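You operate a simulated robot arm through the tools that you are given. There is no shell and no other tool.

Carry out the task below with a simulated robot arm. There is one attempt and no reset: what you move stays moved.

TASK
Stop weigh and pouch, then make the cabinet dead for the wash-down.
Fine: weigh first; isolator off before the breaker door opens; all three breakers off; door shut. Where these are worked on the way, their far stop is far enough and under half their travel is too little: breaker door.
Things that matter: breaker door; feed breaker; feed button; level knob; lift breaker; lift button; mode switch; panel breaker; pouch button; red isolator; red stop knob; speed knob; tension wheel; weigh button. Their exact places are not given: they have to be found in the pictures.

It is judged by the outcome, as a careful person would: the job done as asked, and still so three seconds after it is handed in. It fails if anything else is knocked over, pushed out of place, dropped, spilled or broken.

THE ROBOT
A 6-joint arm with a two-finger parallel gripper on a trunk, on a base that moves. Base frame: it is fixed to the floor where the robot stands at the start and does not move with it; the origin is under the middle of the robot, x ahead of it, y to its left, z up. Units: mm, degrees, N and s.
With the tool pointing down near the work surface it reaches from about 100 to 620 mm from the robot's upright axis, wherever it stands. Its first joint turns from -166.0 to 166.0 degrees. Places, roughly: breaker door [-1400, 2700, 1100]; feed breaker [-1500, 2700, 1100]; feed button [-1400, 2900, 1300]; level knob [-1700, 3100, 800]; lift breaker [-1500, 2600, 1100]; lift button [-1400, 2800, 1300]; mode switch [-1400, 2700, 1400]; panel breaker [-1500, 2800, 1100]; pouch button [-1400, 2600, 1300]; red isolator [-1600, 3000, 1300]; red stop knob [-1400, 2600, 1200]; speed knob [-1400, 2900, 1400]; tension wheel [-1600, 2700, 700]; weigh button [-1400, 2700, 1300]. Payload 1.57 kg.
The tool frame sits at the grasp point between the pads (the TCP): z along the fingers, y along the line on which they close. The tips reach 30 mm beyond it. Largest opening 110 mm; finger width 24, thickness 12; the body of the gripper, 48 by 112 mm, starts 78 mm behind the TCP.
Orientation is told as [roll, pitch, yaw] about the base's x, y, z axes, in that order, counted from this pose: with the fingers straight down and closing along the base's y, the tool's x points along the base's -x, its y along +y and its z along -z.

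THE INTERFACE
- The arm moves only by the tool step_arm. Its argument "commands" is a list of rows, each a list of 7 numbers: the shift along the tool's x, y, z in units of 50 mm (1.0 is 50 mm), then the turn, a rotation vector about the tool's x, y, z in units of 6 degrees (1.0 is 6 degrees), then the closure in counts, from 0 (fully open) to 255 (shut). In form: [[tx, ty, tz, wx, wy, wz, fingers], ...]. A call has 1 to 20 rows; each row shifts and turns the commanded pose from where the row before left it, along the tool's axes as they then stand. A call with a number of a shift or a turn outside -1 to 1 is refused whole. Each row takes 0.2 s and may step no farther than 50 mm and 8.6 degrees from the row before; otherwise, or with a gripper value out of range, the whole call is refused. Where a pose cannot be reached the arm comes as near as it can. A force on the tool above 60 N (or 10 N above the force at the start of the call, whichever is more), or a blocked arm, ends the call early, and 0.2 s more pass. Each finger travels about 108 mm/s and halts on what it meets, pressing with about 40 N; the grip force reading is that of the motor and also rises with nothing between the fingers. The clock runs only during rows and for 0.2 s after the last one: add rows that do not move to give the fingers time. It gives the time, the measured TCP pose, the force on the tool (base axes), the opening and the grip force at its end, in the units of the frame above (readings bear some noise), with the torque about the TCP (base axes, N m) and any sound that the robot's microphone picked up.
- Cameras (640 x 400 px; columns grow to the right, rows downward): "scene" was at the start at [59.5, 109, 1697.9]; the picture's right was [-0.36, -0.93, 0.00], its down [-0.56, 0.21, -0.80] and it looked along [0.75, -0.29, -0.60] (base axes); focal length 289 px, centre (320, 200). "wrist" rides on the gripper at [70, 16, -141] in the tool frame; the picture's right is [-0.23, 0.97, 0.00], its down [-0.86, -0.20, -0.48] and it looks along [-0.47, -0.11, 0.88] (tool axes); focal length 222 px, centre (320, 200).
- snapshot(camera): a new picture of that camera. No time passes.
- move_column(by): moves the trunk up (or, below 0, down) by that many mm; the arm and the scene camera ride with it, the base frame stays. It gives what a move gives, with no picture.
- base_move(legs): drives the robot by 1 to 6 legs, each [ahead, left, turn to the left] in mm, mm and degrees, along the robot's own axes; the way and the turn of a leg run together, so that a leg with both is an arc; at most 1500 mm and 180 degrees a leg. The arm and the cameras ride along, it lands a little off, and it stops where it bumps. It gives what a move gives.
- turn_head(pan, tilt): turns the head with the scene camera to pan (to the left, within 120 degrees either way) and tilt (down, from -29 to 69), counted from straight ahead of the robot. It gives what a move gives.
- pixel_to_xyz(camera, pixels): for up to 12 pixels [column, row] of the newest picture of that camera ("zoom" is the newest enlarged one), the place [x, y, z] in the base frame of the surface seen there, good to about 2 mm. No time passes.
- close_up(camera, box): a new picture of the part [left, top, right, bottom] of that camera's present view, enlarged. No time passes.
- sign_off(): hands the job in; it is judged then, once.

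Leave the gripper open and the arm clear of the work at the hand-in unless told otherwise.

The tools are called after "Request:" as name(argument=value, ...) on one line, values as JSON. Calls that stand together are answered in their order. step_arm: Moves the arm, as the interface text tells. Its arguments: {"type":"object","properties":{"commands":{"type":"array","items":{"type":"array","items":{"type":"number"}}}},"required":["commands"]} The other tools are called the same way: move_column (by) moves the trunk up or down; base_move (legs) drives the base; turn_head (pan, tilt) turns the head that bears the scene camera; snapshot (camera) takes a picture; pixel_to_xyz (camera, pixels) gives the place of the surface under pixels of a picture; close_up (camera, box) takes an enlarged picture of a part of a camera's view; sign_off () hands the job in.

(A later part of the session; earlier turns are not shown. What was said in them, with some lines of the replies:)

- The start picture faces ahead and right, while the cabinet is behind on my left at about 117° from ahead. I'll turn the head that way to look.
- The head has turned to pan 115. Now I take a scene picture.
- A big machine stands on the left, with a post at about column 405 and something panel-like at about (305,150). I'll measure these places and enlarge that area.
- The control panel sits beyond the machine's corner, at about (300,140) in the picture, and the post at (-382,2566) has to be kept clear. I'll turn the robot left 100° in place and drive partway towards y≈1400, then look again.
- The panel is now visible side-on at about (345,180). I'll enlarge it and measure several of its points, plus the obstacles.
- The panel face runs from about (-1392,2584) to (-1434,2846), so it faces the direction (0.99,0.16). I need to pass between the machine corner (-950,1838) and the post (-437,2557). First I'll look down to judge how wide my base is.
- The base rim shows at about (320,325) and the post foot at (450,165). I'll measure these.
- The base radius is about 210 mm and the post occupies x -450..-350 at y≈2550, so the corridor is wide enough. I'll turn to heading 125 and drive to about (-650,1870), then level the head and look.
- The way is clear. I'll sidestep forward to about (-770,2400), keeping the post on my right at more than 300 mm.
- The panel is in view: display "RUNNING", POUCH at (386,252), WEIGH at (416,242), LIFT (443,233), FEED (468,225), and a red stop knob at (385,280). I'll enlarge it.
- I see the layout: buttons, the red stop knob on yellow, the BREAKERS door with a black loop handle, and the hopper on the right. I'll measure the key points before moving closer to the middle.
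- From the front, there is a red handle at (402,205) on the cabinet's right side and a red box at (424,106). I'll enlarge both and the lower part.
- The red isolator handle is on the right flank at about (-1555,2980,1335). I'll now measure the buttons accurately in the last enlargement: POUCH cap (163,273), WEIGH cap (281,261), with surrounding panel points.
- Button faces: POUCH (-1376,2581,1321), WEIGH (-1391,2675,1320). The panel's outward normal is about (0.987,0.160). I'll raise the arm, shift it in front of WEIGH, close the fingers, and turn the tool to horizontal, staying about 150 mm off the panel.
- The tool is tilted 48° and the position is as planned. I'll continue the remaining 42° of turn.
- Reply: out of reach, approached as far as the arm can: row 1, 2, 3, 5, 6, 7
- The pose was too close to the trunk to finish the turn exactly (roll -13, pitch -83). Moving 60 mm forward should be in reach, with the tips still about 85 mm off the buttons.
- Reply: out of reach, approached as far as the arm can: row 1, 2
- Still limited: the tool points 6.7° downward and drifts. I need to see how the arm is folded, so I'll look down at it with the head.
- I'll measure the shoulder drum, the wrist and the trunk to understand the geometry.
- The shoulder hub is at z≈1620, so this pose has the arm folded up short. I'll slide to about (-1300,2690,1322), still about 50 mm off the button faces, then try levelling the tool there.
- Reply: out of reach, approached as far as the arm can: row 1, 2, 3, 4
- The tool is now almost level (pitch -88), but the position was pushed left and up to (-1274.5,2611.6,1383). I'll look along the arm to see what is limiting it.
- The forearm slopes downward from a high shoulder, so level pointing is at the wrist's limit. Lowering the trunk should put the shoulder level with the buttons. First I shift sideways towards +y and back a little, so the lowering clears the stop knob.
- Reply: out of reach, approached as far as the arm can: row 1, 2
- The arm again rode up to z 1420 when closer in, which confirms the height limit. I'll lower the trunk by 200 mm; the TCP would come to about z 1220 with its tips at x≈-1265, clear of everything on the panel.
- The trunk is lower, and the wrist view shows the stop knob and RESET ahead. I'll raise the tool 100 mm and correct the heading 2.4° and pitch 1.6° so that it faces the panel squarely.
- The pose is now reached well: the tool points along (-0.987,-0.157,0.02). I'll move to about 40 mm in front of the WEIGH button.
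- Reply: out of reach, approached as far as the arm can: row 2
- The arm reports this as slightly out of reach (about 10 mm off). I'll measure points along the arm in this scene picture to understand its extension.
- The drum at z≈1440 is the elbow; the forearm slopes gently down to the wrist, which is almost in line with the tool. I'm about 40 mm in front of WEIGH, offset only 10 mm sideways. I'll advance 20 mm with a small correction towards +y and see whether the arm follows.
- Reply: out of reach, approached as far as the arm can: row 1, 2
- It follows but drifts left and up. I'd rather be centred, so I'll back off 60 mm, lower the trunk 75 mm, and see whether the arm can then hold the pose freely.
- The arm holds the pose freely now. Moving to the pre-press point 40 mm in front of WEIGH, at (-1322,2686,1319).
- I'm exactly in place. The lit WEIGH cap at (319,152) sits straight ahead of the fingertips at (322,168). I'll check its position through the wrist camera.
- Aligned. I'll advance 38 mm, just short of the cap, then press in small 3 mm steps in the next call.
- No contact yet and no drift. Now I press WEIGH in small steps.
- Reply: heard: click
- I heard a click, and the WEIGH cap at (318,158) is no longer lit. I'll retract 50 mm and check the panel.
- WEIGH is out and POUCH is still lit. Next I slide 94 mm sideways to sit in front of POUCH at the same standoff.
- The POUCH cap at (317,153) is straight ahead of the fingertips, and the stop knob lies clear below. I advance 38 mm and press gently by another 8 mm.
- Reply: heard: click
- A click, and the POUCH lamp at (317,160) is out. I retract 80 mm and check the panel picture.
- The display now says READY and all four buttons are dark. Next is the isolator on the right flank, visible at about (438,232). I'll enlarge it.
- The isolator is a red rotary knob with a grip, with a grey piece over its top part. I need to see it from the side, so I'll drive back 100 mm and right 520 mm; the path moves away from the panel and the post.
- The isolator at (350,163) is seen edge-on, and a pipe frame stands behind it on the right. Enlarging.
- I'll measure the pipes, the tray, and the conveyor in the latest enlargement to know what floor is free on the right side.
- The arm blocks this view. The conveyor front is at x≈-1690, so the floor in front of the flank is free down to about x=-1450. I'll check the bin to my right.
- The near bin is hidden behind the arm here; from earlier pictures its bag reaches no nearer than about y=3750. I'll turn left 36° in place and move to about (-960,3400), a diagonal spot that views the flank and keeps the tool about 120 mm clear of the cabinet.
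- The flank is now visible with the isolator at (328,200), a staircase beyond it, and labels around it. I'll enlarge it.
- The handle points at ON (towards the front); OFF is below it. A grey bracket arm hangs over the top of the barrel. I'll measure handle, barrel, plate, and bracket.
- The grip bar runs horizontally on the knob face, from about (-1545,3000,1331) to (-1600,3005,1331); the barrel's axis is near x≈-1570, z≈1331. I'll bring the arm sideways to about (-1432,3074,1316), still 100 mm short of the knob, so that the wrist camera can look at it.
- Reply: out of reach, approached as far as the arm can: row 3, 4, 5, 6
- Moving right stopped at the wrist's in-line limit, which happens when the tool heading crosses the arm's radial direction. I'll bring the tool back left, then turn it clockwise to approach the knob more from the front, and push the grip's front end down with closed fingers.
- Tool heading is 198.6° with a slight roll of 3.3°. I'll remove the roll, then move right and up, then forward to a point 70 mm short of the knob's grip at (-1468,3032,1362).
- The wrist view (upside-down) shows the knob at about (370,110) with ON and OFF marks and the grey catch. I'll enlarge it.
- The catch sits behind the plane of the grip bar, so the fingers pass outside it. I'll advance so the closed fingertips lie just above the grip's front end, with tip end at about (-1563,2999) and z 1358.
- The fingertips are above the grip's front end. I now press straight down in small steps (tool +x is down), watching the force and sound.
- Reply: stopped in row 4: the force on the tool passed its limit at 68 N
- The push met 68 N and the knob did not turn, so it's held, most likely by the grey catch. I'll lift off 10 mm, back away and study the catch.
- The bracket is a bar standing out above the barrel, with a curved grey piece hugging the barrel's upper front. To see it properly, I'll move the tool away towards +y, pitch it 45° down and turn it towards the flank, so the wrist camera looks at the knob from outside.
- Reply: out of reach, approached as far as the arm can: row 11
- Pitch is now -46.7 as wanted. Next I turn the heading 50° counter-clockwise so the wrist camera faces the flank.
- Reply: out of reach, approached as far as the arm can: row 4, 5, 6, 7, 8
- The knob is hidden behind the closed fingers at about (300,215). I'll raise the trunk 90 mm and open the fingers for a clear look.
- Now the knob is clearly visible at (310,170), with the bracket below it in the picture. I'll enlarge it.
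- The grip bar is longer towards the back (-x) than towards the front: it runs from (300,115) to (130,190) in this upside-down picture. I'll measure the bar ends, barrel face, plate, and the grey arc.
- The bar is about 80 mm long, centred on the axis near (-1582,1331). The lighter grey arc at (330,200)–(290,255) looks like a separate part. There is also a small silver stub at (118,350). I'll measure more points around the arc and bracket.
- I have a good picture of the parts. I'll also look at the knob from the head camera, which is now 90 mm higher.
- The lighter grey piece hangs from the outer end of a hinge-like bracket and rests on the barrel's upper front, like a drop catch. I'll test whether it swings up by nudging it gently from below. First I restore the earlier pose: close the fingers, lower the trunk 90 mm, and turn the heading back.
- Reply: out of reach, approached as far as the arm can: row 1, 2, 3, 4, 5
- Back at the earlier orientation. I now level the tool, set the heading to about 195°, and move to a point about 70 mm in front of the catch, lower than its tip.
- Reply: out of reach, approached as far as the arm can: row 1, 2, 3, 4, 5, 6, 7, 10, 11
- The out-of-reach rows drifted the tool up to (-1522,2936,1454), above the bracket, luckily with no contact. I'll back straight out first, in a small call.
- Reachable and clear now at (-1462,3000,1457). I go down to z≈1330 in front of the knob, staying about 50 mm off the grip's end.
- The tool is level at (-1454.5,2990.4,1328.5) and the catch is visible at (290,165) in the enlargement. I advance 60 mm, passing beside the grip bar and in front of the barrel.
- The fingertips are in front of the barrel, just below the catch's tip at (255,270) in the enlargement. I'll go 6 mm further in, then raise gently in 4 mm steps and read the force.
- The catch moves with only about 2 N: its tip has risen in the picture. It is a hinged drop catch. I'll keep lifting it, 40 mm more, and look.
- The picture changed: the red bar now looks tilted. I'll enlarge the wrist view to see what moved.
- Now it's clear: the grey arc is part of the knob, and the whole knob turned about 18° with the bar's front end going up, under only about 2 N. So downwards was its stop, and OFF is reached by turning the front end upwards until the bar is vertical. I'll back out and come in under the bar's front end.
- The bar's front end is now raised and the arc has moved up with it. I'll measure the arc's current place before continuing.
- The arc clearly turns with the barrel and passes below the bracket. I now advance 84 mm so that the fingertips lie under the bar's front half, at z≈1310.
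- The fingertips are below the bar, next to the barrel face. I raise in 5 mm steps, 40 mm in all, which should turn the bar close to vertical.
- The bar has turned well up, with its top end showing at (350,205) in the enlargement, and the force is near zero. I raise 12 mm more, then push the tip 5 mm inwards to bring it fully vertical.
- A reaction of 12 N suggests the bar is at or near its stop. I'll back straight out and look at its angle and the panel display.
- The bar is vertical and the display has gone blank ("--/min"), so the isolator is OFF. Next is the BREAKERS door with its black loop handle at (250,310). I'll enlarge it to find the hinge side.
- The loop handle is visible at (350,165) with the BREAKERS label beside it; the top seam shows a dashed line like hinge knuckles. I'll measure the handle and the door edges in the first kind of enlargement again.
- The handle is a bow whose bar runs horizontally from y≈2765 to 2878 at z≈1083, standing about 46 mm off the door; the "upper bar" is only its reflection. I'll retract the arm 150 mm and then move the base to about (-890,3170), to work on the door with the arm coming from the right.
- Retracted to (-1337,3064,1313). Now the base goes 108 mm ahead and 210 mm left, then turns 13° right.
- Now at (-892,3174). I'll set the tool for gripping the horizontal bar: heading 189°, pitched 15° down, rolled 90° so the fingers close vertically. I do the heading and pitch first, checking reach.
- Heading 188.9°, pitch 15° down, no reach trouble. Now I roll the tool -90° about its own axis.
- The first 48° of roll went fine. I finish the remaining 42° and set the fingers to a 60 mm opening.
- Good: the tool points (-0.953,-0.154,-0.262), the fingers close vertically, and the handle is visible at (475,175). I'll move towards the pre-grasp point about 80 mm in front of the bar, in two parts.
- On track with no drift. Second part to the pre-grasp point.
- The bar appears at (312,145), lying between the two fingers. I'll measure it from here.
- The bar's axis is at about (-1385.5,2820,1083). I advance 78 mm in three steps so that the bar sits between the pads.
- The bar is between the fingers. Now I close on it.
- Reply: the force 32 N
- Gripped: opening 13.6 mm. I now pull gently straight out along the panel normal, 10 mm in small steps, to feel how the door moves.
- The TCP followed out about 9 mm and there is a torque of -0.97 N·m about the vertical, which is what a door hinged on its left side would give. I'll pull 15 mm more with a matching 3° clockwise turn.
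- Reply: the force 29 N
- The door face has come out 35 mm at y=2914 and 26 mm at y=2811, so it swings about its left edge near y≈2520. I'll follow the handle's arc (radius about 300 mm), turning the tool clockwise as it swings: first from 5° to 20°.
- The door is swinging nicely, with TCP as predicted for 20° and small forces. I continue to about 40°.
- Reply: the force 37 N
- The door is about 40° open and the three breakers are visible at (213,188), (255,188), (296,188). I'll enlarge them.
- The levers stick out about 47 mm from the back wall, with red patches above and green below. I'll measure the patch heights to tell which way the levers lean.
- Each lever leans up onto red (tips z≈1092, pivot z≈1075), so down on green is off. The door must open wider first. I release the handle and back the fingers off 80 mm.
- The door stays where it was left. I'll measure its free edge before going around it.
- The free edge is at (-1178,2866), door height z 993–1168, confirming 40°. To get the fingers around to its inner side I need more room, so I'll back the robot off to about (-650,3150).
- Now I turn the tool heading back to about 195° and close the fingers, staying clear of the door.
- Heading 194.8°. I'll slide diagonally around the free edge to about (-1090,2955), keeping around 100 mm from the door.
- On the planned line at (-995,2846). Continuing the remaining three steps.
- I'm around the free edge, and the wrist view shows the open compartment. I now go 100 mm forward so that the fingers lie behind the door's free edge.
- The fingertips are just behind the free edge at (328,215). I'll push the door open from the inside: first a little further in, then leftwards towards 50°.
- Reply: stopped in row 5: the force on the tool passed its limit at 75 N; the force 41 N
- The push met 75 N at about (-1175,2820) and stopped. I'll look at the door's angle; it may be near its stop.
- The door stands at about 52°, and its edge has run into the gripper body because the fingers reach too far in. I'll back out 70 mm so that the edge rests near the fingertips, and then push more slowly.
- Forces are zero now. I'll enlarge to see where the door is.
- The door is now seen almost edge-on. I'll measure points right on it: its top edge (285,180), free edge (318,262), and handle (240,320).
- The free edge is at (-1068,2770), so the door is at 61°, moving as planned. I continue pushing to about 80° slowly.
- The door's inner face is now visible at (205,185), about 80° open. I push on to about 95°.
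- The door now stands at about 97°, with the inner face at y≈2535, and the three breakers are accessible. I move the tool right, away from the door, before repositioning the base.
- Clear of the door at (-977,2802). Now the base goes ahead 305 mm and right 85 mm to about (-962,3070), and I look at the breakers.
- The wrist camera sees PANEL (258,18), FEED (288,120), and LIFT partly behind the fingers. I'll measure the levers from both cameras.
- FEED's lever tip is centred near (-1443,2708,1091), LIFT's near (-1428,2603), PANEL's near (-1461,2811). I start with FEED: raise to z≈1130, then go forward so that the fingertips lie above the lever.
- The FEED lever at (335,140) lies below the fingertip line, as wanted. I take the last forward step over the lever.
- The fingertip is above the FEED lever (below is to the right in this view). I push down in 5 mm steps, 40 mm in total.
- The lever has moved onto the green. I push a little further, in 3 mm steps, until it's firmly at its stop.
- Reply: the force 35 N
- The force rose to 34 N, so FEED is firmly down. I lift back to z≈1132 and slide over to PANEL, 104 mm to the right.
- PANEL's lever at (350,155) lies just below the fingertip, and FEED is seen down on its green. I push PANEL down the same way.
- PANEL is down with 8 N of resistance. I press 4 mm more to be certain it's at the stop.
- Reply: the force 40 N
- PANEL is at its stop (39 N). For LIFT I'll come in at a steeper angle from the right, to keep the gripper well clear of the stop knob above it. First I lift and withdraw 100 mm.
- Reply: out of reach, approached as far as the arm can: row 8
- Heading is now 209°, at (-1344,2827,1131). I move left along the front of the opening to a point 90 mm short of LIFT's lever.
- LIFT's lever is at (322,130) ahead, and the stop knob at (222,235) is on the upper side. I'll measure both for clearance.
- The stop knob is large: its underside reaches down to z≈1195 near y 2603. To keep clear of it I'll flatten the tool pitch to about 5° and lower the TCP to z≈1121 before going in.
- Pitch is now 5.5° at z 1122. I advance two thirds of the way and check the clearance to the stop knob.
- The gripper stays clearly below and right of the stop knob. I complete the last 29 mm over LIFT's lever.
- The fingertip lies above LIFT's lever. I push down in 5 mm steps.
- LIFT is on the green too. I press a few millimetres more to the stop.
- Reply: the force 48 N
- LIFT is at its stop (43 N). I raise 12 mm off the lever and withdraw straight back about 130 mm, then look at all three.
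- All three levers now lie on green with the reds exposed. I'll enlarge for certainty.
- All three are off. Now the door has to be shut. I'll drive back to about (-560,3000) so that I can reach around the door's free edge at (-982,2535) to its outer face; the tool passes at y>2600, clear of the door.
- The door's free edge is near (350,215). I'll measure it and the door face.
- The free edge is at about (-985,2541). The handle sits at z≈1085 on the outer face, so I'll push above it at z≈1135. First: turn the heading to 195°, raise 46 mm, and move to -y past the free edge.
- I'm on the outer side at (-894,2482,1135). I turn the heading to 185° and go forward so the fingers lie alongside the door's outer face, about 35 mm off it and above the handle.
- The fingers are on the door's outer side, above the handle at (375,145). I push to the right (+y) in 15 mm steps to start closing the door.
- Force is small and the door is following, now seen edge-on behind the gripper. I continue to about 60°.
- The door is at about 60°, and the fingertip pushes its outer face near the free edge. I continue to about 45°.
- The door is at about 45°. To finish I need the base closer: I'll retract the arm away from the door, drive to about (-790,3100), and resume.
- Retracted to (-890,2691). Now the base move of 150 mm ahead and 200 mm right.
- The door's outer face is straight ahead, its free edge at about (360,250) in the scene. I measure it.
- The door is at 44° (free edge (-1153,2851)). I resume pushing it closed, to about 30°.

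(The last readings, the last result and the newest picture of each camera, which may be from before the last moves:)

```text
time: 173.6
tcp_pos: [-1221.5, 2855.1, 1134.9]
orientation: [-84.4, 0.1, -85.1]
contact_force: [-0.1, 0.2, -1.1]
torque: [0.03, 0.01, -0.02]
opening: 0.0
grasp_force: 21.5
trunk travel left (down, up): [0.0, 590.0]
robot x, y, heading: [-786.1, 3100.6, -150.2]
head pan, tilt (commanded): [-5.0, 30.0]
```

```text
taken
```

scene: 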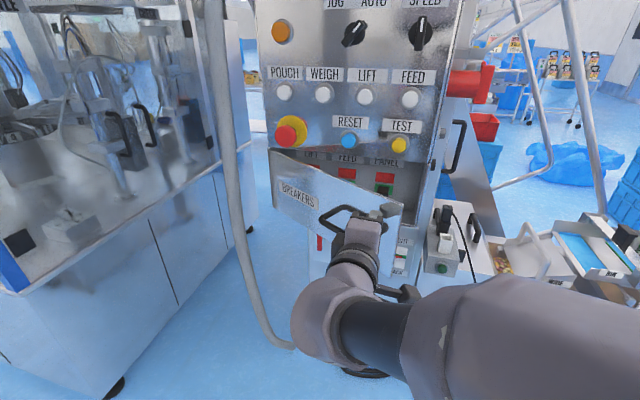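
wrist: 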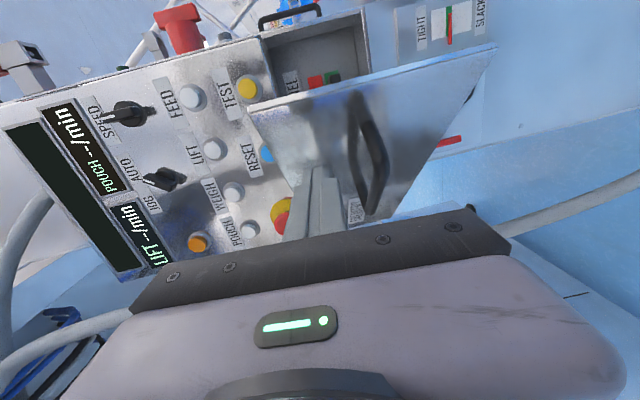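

The door follows well, at about 30° now. I continue to about 10°.

Request:
step_arm(commands=[[0.131, -0.028, 0.294, 0, 0, 0, 255], [0.131, -0.028, 0.294, 0, 0, 0, 255], [0.131, -0.028, 0.294, 0, 0, 0, 255], [0.131, -0.028, 0.294, 0, 0, 0, 255], [0.075, -0.03, 0.313, 0, 0, 0, 255], [0.075, -0.03, 0.313, 0, 0, 0, 255], [0.075, -0.03, 0.313, 0, 0, 0, 255], [0.075, -0.03, 0.313, 0, 0, 0, 255], [0, 0, 0, 0, 0, 0, 255]])

Request:
snapshot(camera="scene")

Request:
snapshot(camera="wrist")

```text
time: 175.6
tcp_pos: [-1347.4, 2885.8, 1134.3]
orientation: [-84.6, 0.1, -85.0]
contact_force: [0.3, 0.2, 0.3]
torque: [0.03, 0.0, 0.03]
opening: 0.0
grasp_force: 21.1
trunk travel left (down, up): [0.0, 590.0]
robot x, y, heading: [-790.2, 3101.7, -150.2]
head pan, tilt (commanded): [-5.0, 30.0]
```

```text
taken
```

scene: 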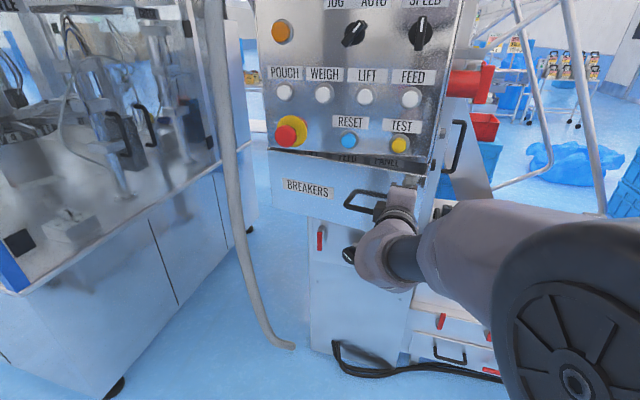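

```text
taken
```

wrist: 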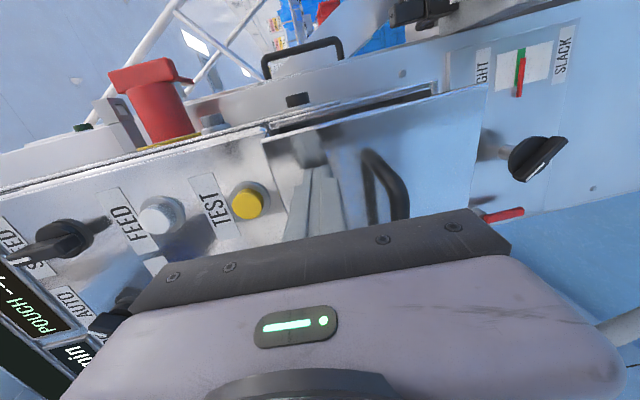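

The door is nearly shut, about 10° left. I push on to about 3°, then finish slowly.

Request:
step_arm(commands=[[0.012, -0.022, 0.227, 0, 0, 0, 255], [0.012, -0.022, 0.227, 0, 0, 0, 255], [0.012, -0.022, 0.227, 0, 0, 0, 255], [0.012, -0.022, 0.227, 0, 0, 0, 255], [0, 0, 0, 0, 0, 0, 255]])

Request:
step_arm(commands=[[0, -0.01, 0.1, 0, 0, 0, 255], [0, -0.01, 0.1, 0, 0, 0, 255], [0, -0.01, 0.1, 0, 0, 0, 255], [0, -0.01, 0.08, 0, 0, 0, 255], [0, 0, 0, 0, 0, 0, 255]])

Request:
snapshot(camera="wrist")

```text
time: 176.8
tcp_pos: [-1393.1, 2884.0, 1135.1]
orientation: [-84.5, 0.0, -85.0]
contact_force: [0.9, -0.1, -0.2]
torque: [0.03, -0.02, 0.01]
opening: 0.0
grasp_force: 21.1
trunk travel left (down, up): [0.0, 590.0]
robot x, y, heading: [-786.7, 3101.4, -149.8]
head pan, tilt (commanded): [-5.0, 30.0]
```

```text
time: 178.0
tcp_pos: [-1405.8, 2882.1, 1134.5]
orientation: [-84.6, 0.1, -84.9]
contact_force: [52.7, 11.0, -19.5]
torque: [0.21, -0.16, 0.38]
opening: 0.0
grasp_force: 20.9
trunk travel left (down, up): [0.0, 590.0]
robot x, y, heading: [-790.4, 3097.7, -149.9]
head pan, tilt (commanded): [-5.0, 30.0]
```

```text
taken
```

wrist: 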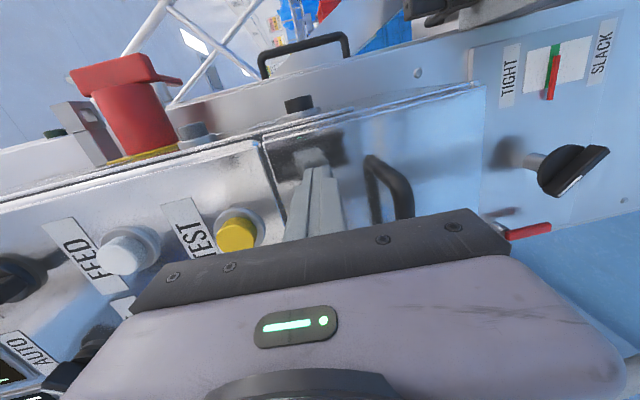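

The push met 53 N, so the door is against its stop. I measure the door face against the panel face to confirm it's flush.

Request:
pixel_to_xyz(camera="wrist", pixels=[[300, 130], [430, 110], [440, 180], [200, 160], [230, 185], [350, 120], [480, 100]])

Request:
close_up(camera="scene", box=[250, 110, 470, 260])

```text
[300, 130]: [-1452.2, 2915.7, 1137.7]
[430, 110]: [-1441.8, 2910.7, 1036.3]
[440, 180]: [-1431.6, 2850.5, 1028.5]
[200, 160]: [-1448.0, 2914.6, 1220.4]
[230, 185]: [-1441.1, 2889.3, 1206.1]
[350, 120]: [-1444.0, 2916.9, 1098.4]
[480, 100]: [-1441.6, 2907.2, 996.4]
```

```text
2.67 times, centred on (360, 185) of scene
```

zoom: 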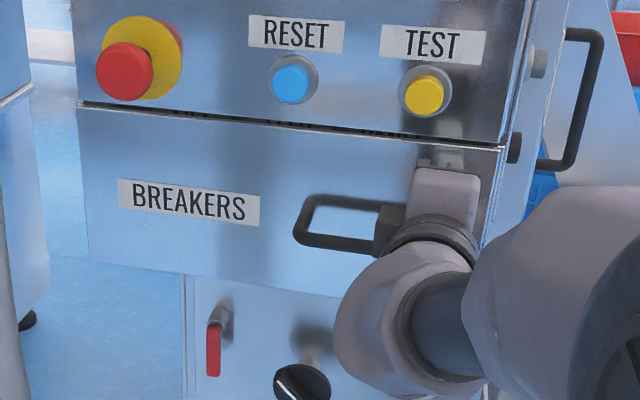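

The door face is back at x≈-1442 at y 2910, flush with the panel. I back straight off, first slowly, then check that the door stays shut.

Request:
step_arm(commands=[[0, 0.01, -0.2, 0, 0, 0, 255], [0, 0.02, -0.4, 0, 0, 0, 255], [0, 0.06, -0.8, 0, 0, 0, 255], [0, 0.06, -0.8, 0, 0, 0, 255], [0, 0.06, -0.8, 0, 0, 0, 255], [0, 0, 0, 0, 0, 0, 255]])

Request:
snapshot(camera="scene")

Request:
snapshot(camera="wrist")

```text
time: 179.4
tcp_pos: [-1263.0, 2895.0, 1138.0]
orientation: [-84.5, -0.1, -85.0]
contact_force: [0.3, 0.0, -0.2]
torque: [-0.03, 0.02, 0.01]
opening: 0.0
grasp_force: 21.1
trunk travel left (down, up): [0.0, 590.0]
robot x, y, heading: [-789.4, 3098.9, -150.1]
head pan, tilt (commanded): [-5.0, 30.0]
```

```text
taken
```

scene: 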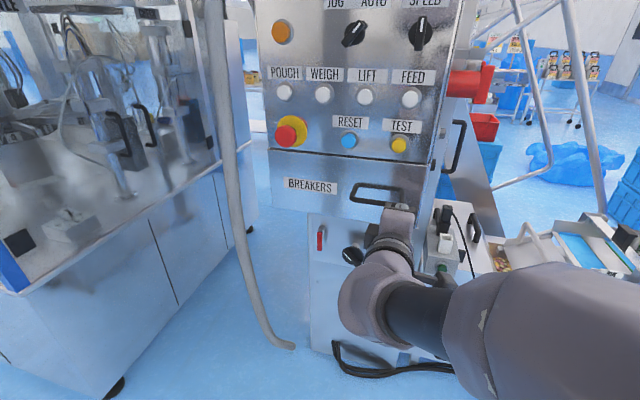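

```text
taken
```

wrist: 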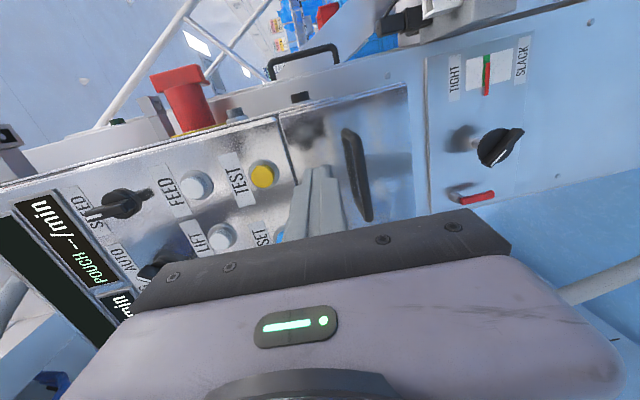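

The door stays shut. I open the gripper and drive the robot back so that the arm is clear of the cabinet, then make a final check.

Request:
step_arm(commands=[[0, 0, 0, 0, 0, 0, 0], [0, 0, 0, 0, 0, 0, 0], [0, 0, 0, 0, 0, 0, 0], [0, 0, 0, 0, 0, 0, 0]])

Request:
base_move(legs=[[-250, 0, 0]])

Request:
turn_head(pan=-10, tilt=15)

Request:
snapshot(camera="scene")

```text
time: 180.4
tcp_pos: [-1264.1, 2894.5, 1137.9]
orientation: [-84.5, 0.0, -85.0]
contact_force: [-0.2, 0.4, -0.1]
torque: [-0.02, 0.04, 0.0]
opening: 109.7
grasp_force: 0.0
trunk travel left (down, up): [0.0, 590.0]
robot x, y, heading: [-790.4, 3098.8, -149.9]
head pan, tilt (commanded): [-5.0, 30.0]
```

```text
time: 182.2
tcp_pos: [-1048.6, 3018.2, 1138.8]
orientation: [-84.5, 0.0, -85.0]
contact_force: [-1.2, -0.8, 0.1]
torque: [-0.01, 0.03, -0.01]
opening: 110.1
grasp_force: 0.1
trunk travel left (down, up): [0.0, 590.0]
robot x, y, heading: [-573.7, 3226.4, -149.7]
head pan, tilt (commanded): [-5.0, 30.0]
```

```text
time: 182.9
tcp_pos: [-1049.3, 3016.8, 1138.9]
orientation: [-84.5, 0.0, -85.0]
contact_force: [-0.4, -0.1, -0.2]
torque: [0.0, -0.02, -0.01]
opening: 110.2
grasp_force: 0.0
trunk travel left (down, up): [0.0, 590.0]
robot x, y, heading: [-575.5, 3227.4, -150.0]
head pan, tilt (commanded): [-10.0, 15.0]
```

```text
taken
```

scene: 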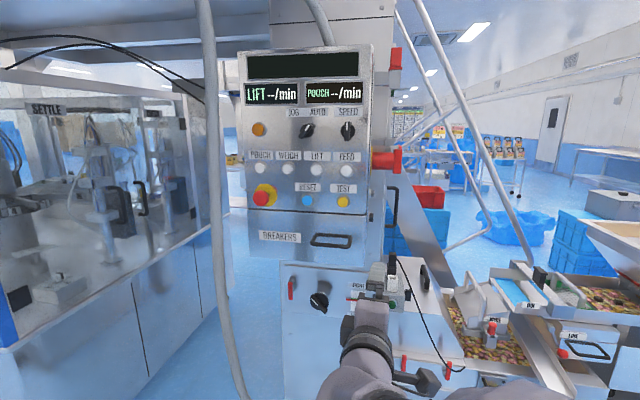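

I'll take last enlargements of the panel, the door and the isolator, and measure whether the door is flush.

Request:
close_up(camera="scene", box=[235, 90, 415, 270])

Request:
pixel_to_xyz(camera="zoom", pixels=[[60, 480], [100, 300], [330, 300], [300, 350], [70, 320], [380, 260], [240, 310]])

Request:
close_up(camera="scene", box=[355, 130, 415, 190])

```text
2.22 times, centred on (325, 180) of scene
```

zoom: 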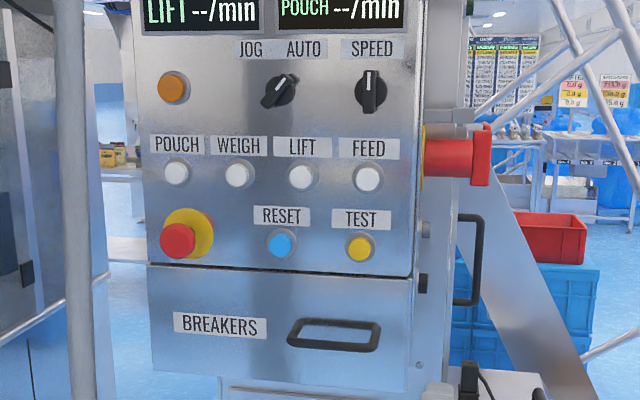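

```text
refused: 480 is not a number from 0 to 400
```

```text
6.67 times, centred on (385, 160) of scene
```

zoom: 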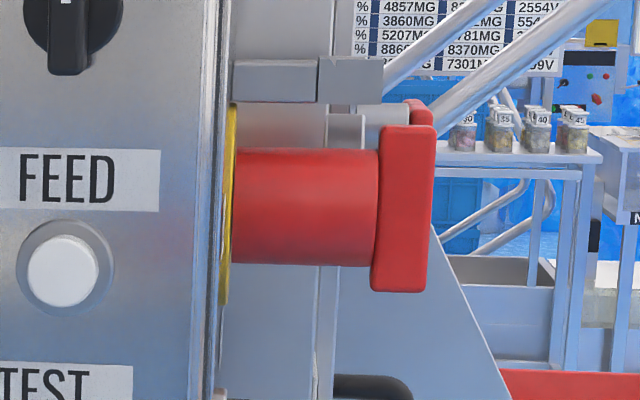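

The isolator's grip is vertical (OFF), all lamps are dark, and the stop knob, mode and speed knobs are untouched. One last flushness check with scene pixels on the door and the panel.

Request:
pixel_to_xyz(camera="scene", pixels=[[258, 225], [258, 255], [355, 225], [362, 255], [300, 225], [330, 180], [262, 195], [365, 190]])

```text
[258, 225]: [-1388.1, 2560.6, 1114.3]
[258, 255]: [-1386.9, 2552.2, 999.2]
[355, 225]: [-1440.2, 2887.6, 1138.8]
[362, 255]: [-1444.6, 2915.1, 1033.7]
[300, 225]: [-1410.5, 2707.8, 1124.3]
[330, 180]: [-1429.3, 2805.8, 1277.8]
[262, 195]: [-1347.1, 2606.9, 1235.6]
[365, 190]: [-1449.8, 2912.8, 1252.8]
```

The door plane matches the panel plane, for example x≈-1427 against -1429 at y 2806. The sequence was carried out as asked:
- WEIGH was stopped first, then POUCH.
- The isolator was turned OFF before the door was opened.
- All three breakers are down on green.
- The door is shut, the gripper is open, and the arm is clear.

I'm handing the job in.

Request:
sign_off()

```text
The job is handed in.
```

The job is done and handed in. Weigh and pouch are stopped, the cabinet is isolated, and the breaker door is shut.

- **Stopping:** I pressed weigh first, then pouch. Both lamps went out and the display changed from RUNNING to READY.
- **Isolator:** I turned it to OFF before the breaker door was opened, and the main display went blank. The LIFT and POUCH readouts still show "--/min".
- **Breakers:** Lift, feed and panel are all pushed down to their stops, with the levers on green. The levers carry no on/off text, so I took up on red as on and down on green as off.
- **Door:** It is closed and flush with the panel face.

My first push on the isolator went against its stop, at 68 N. While I was opening the door, its edge ran into the gripper, at 75 N. I saw no damage either time.

The stop knob, mode switch and speed knob look unchanged. The gripper is open and the arm is clear of the cabinet.
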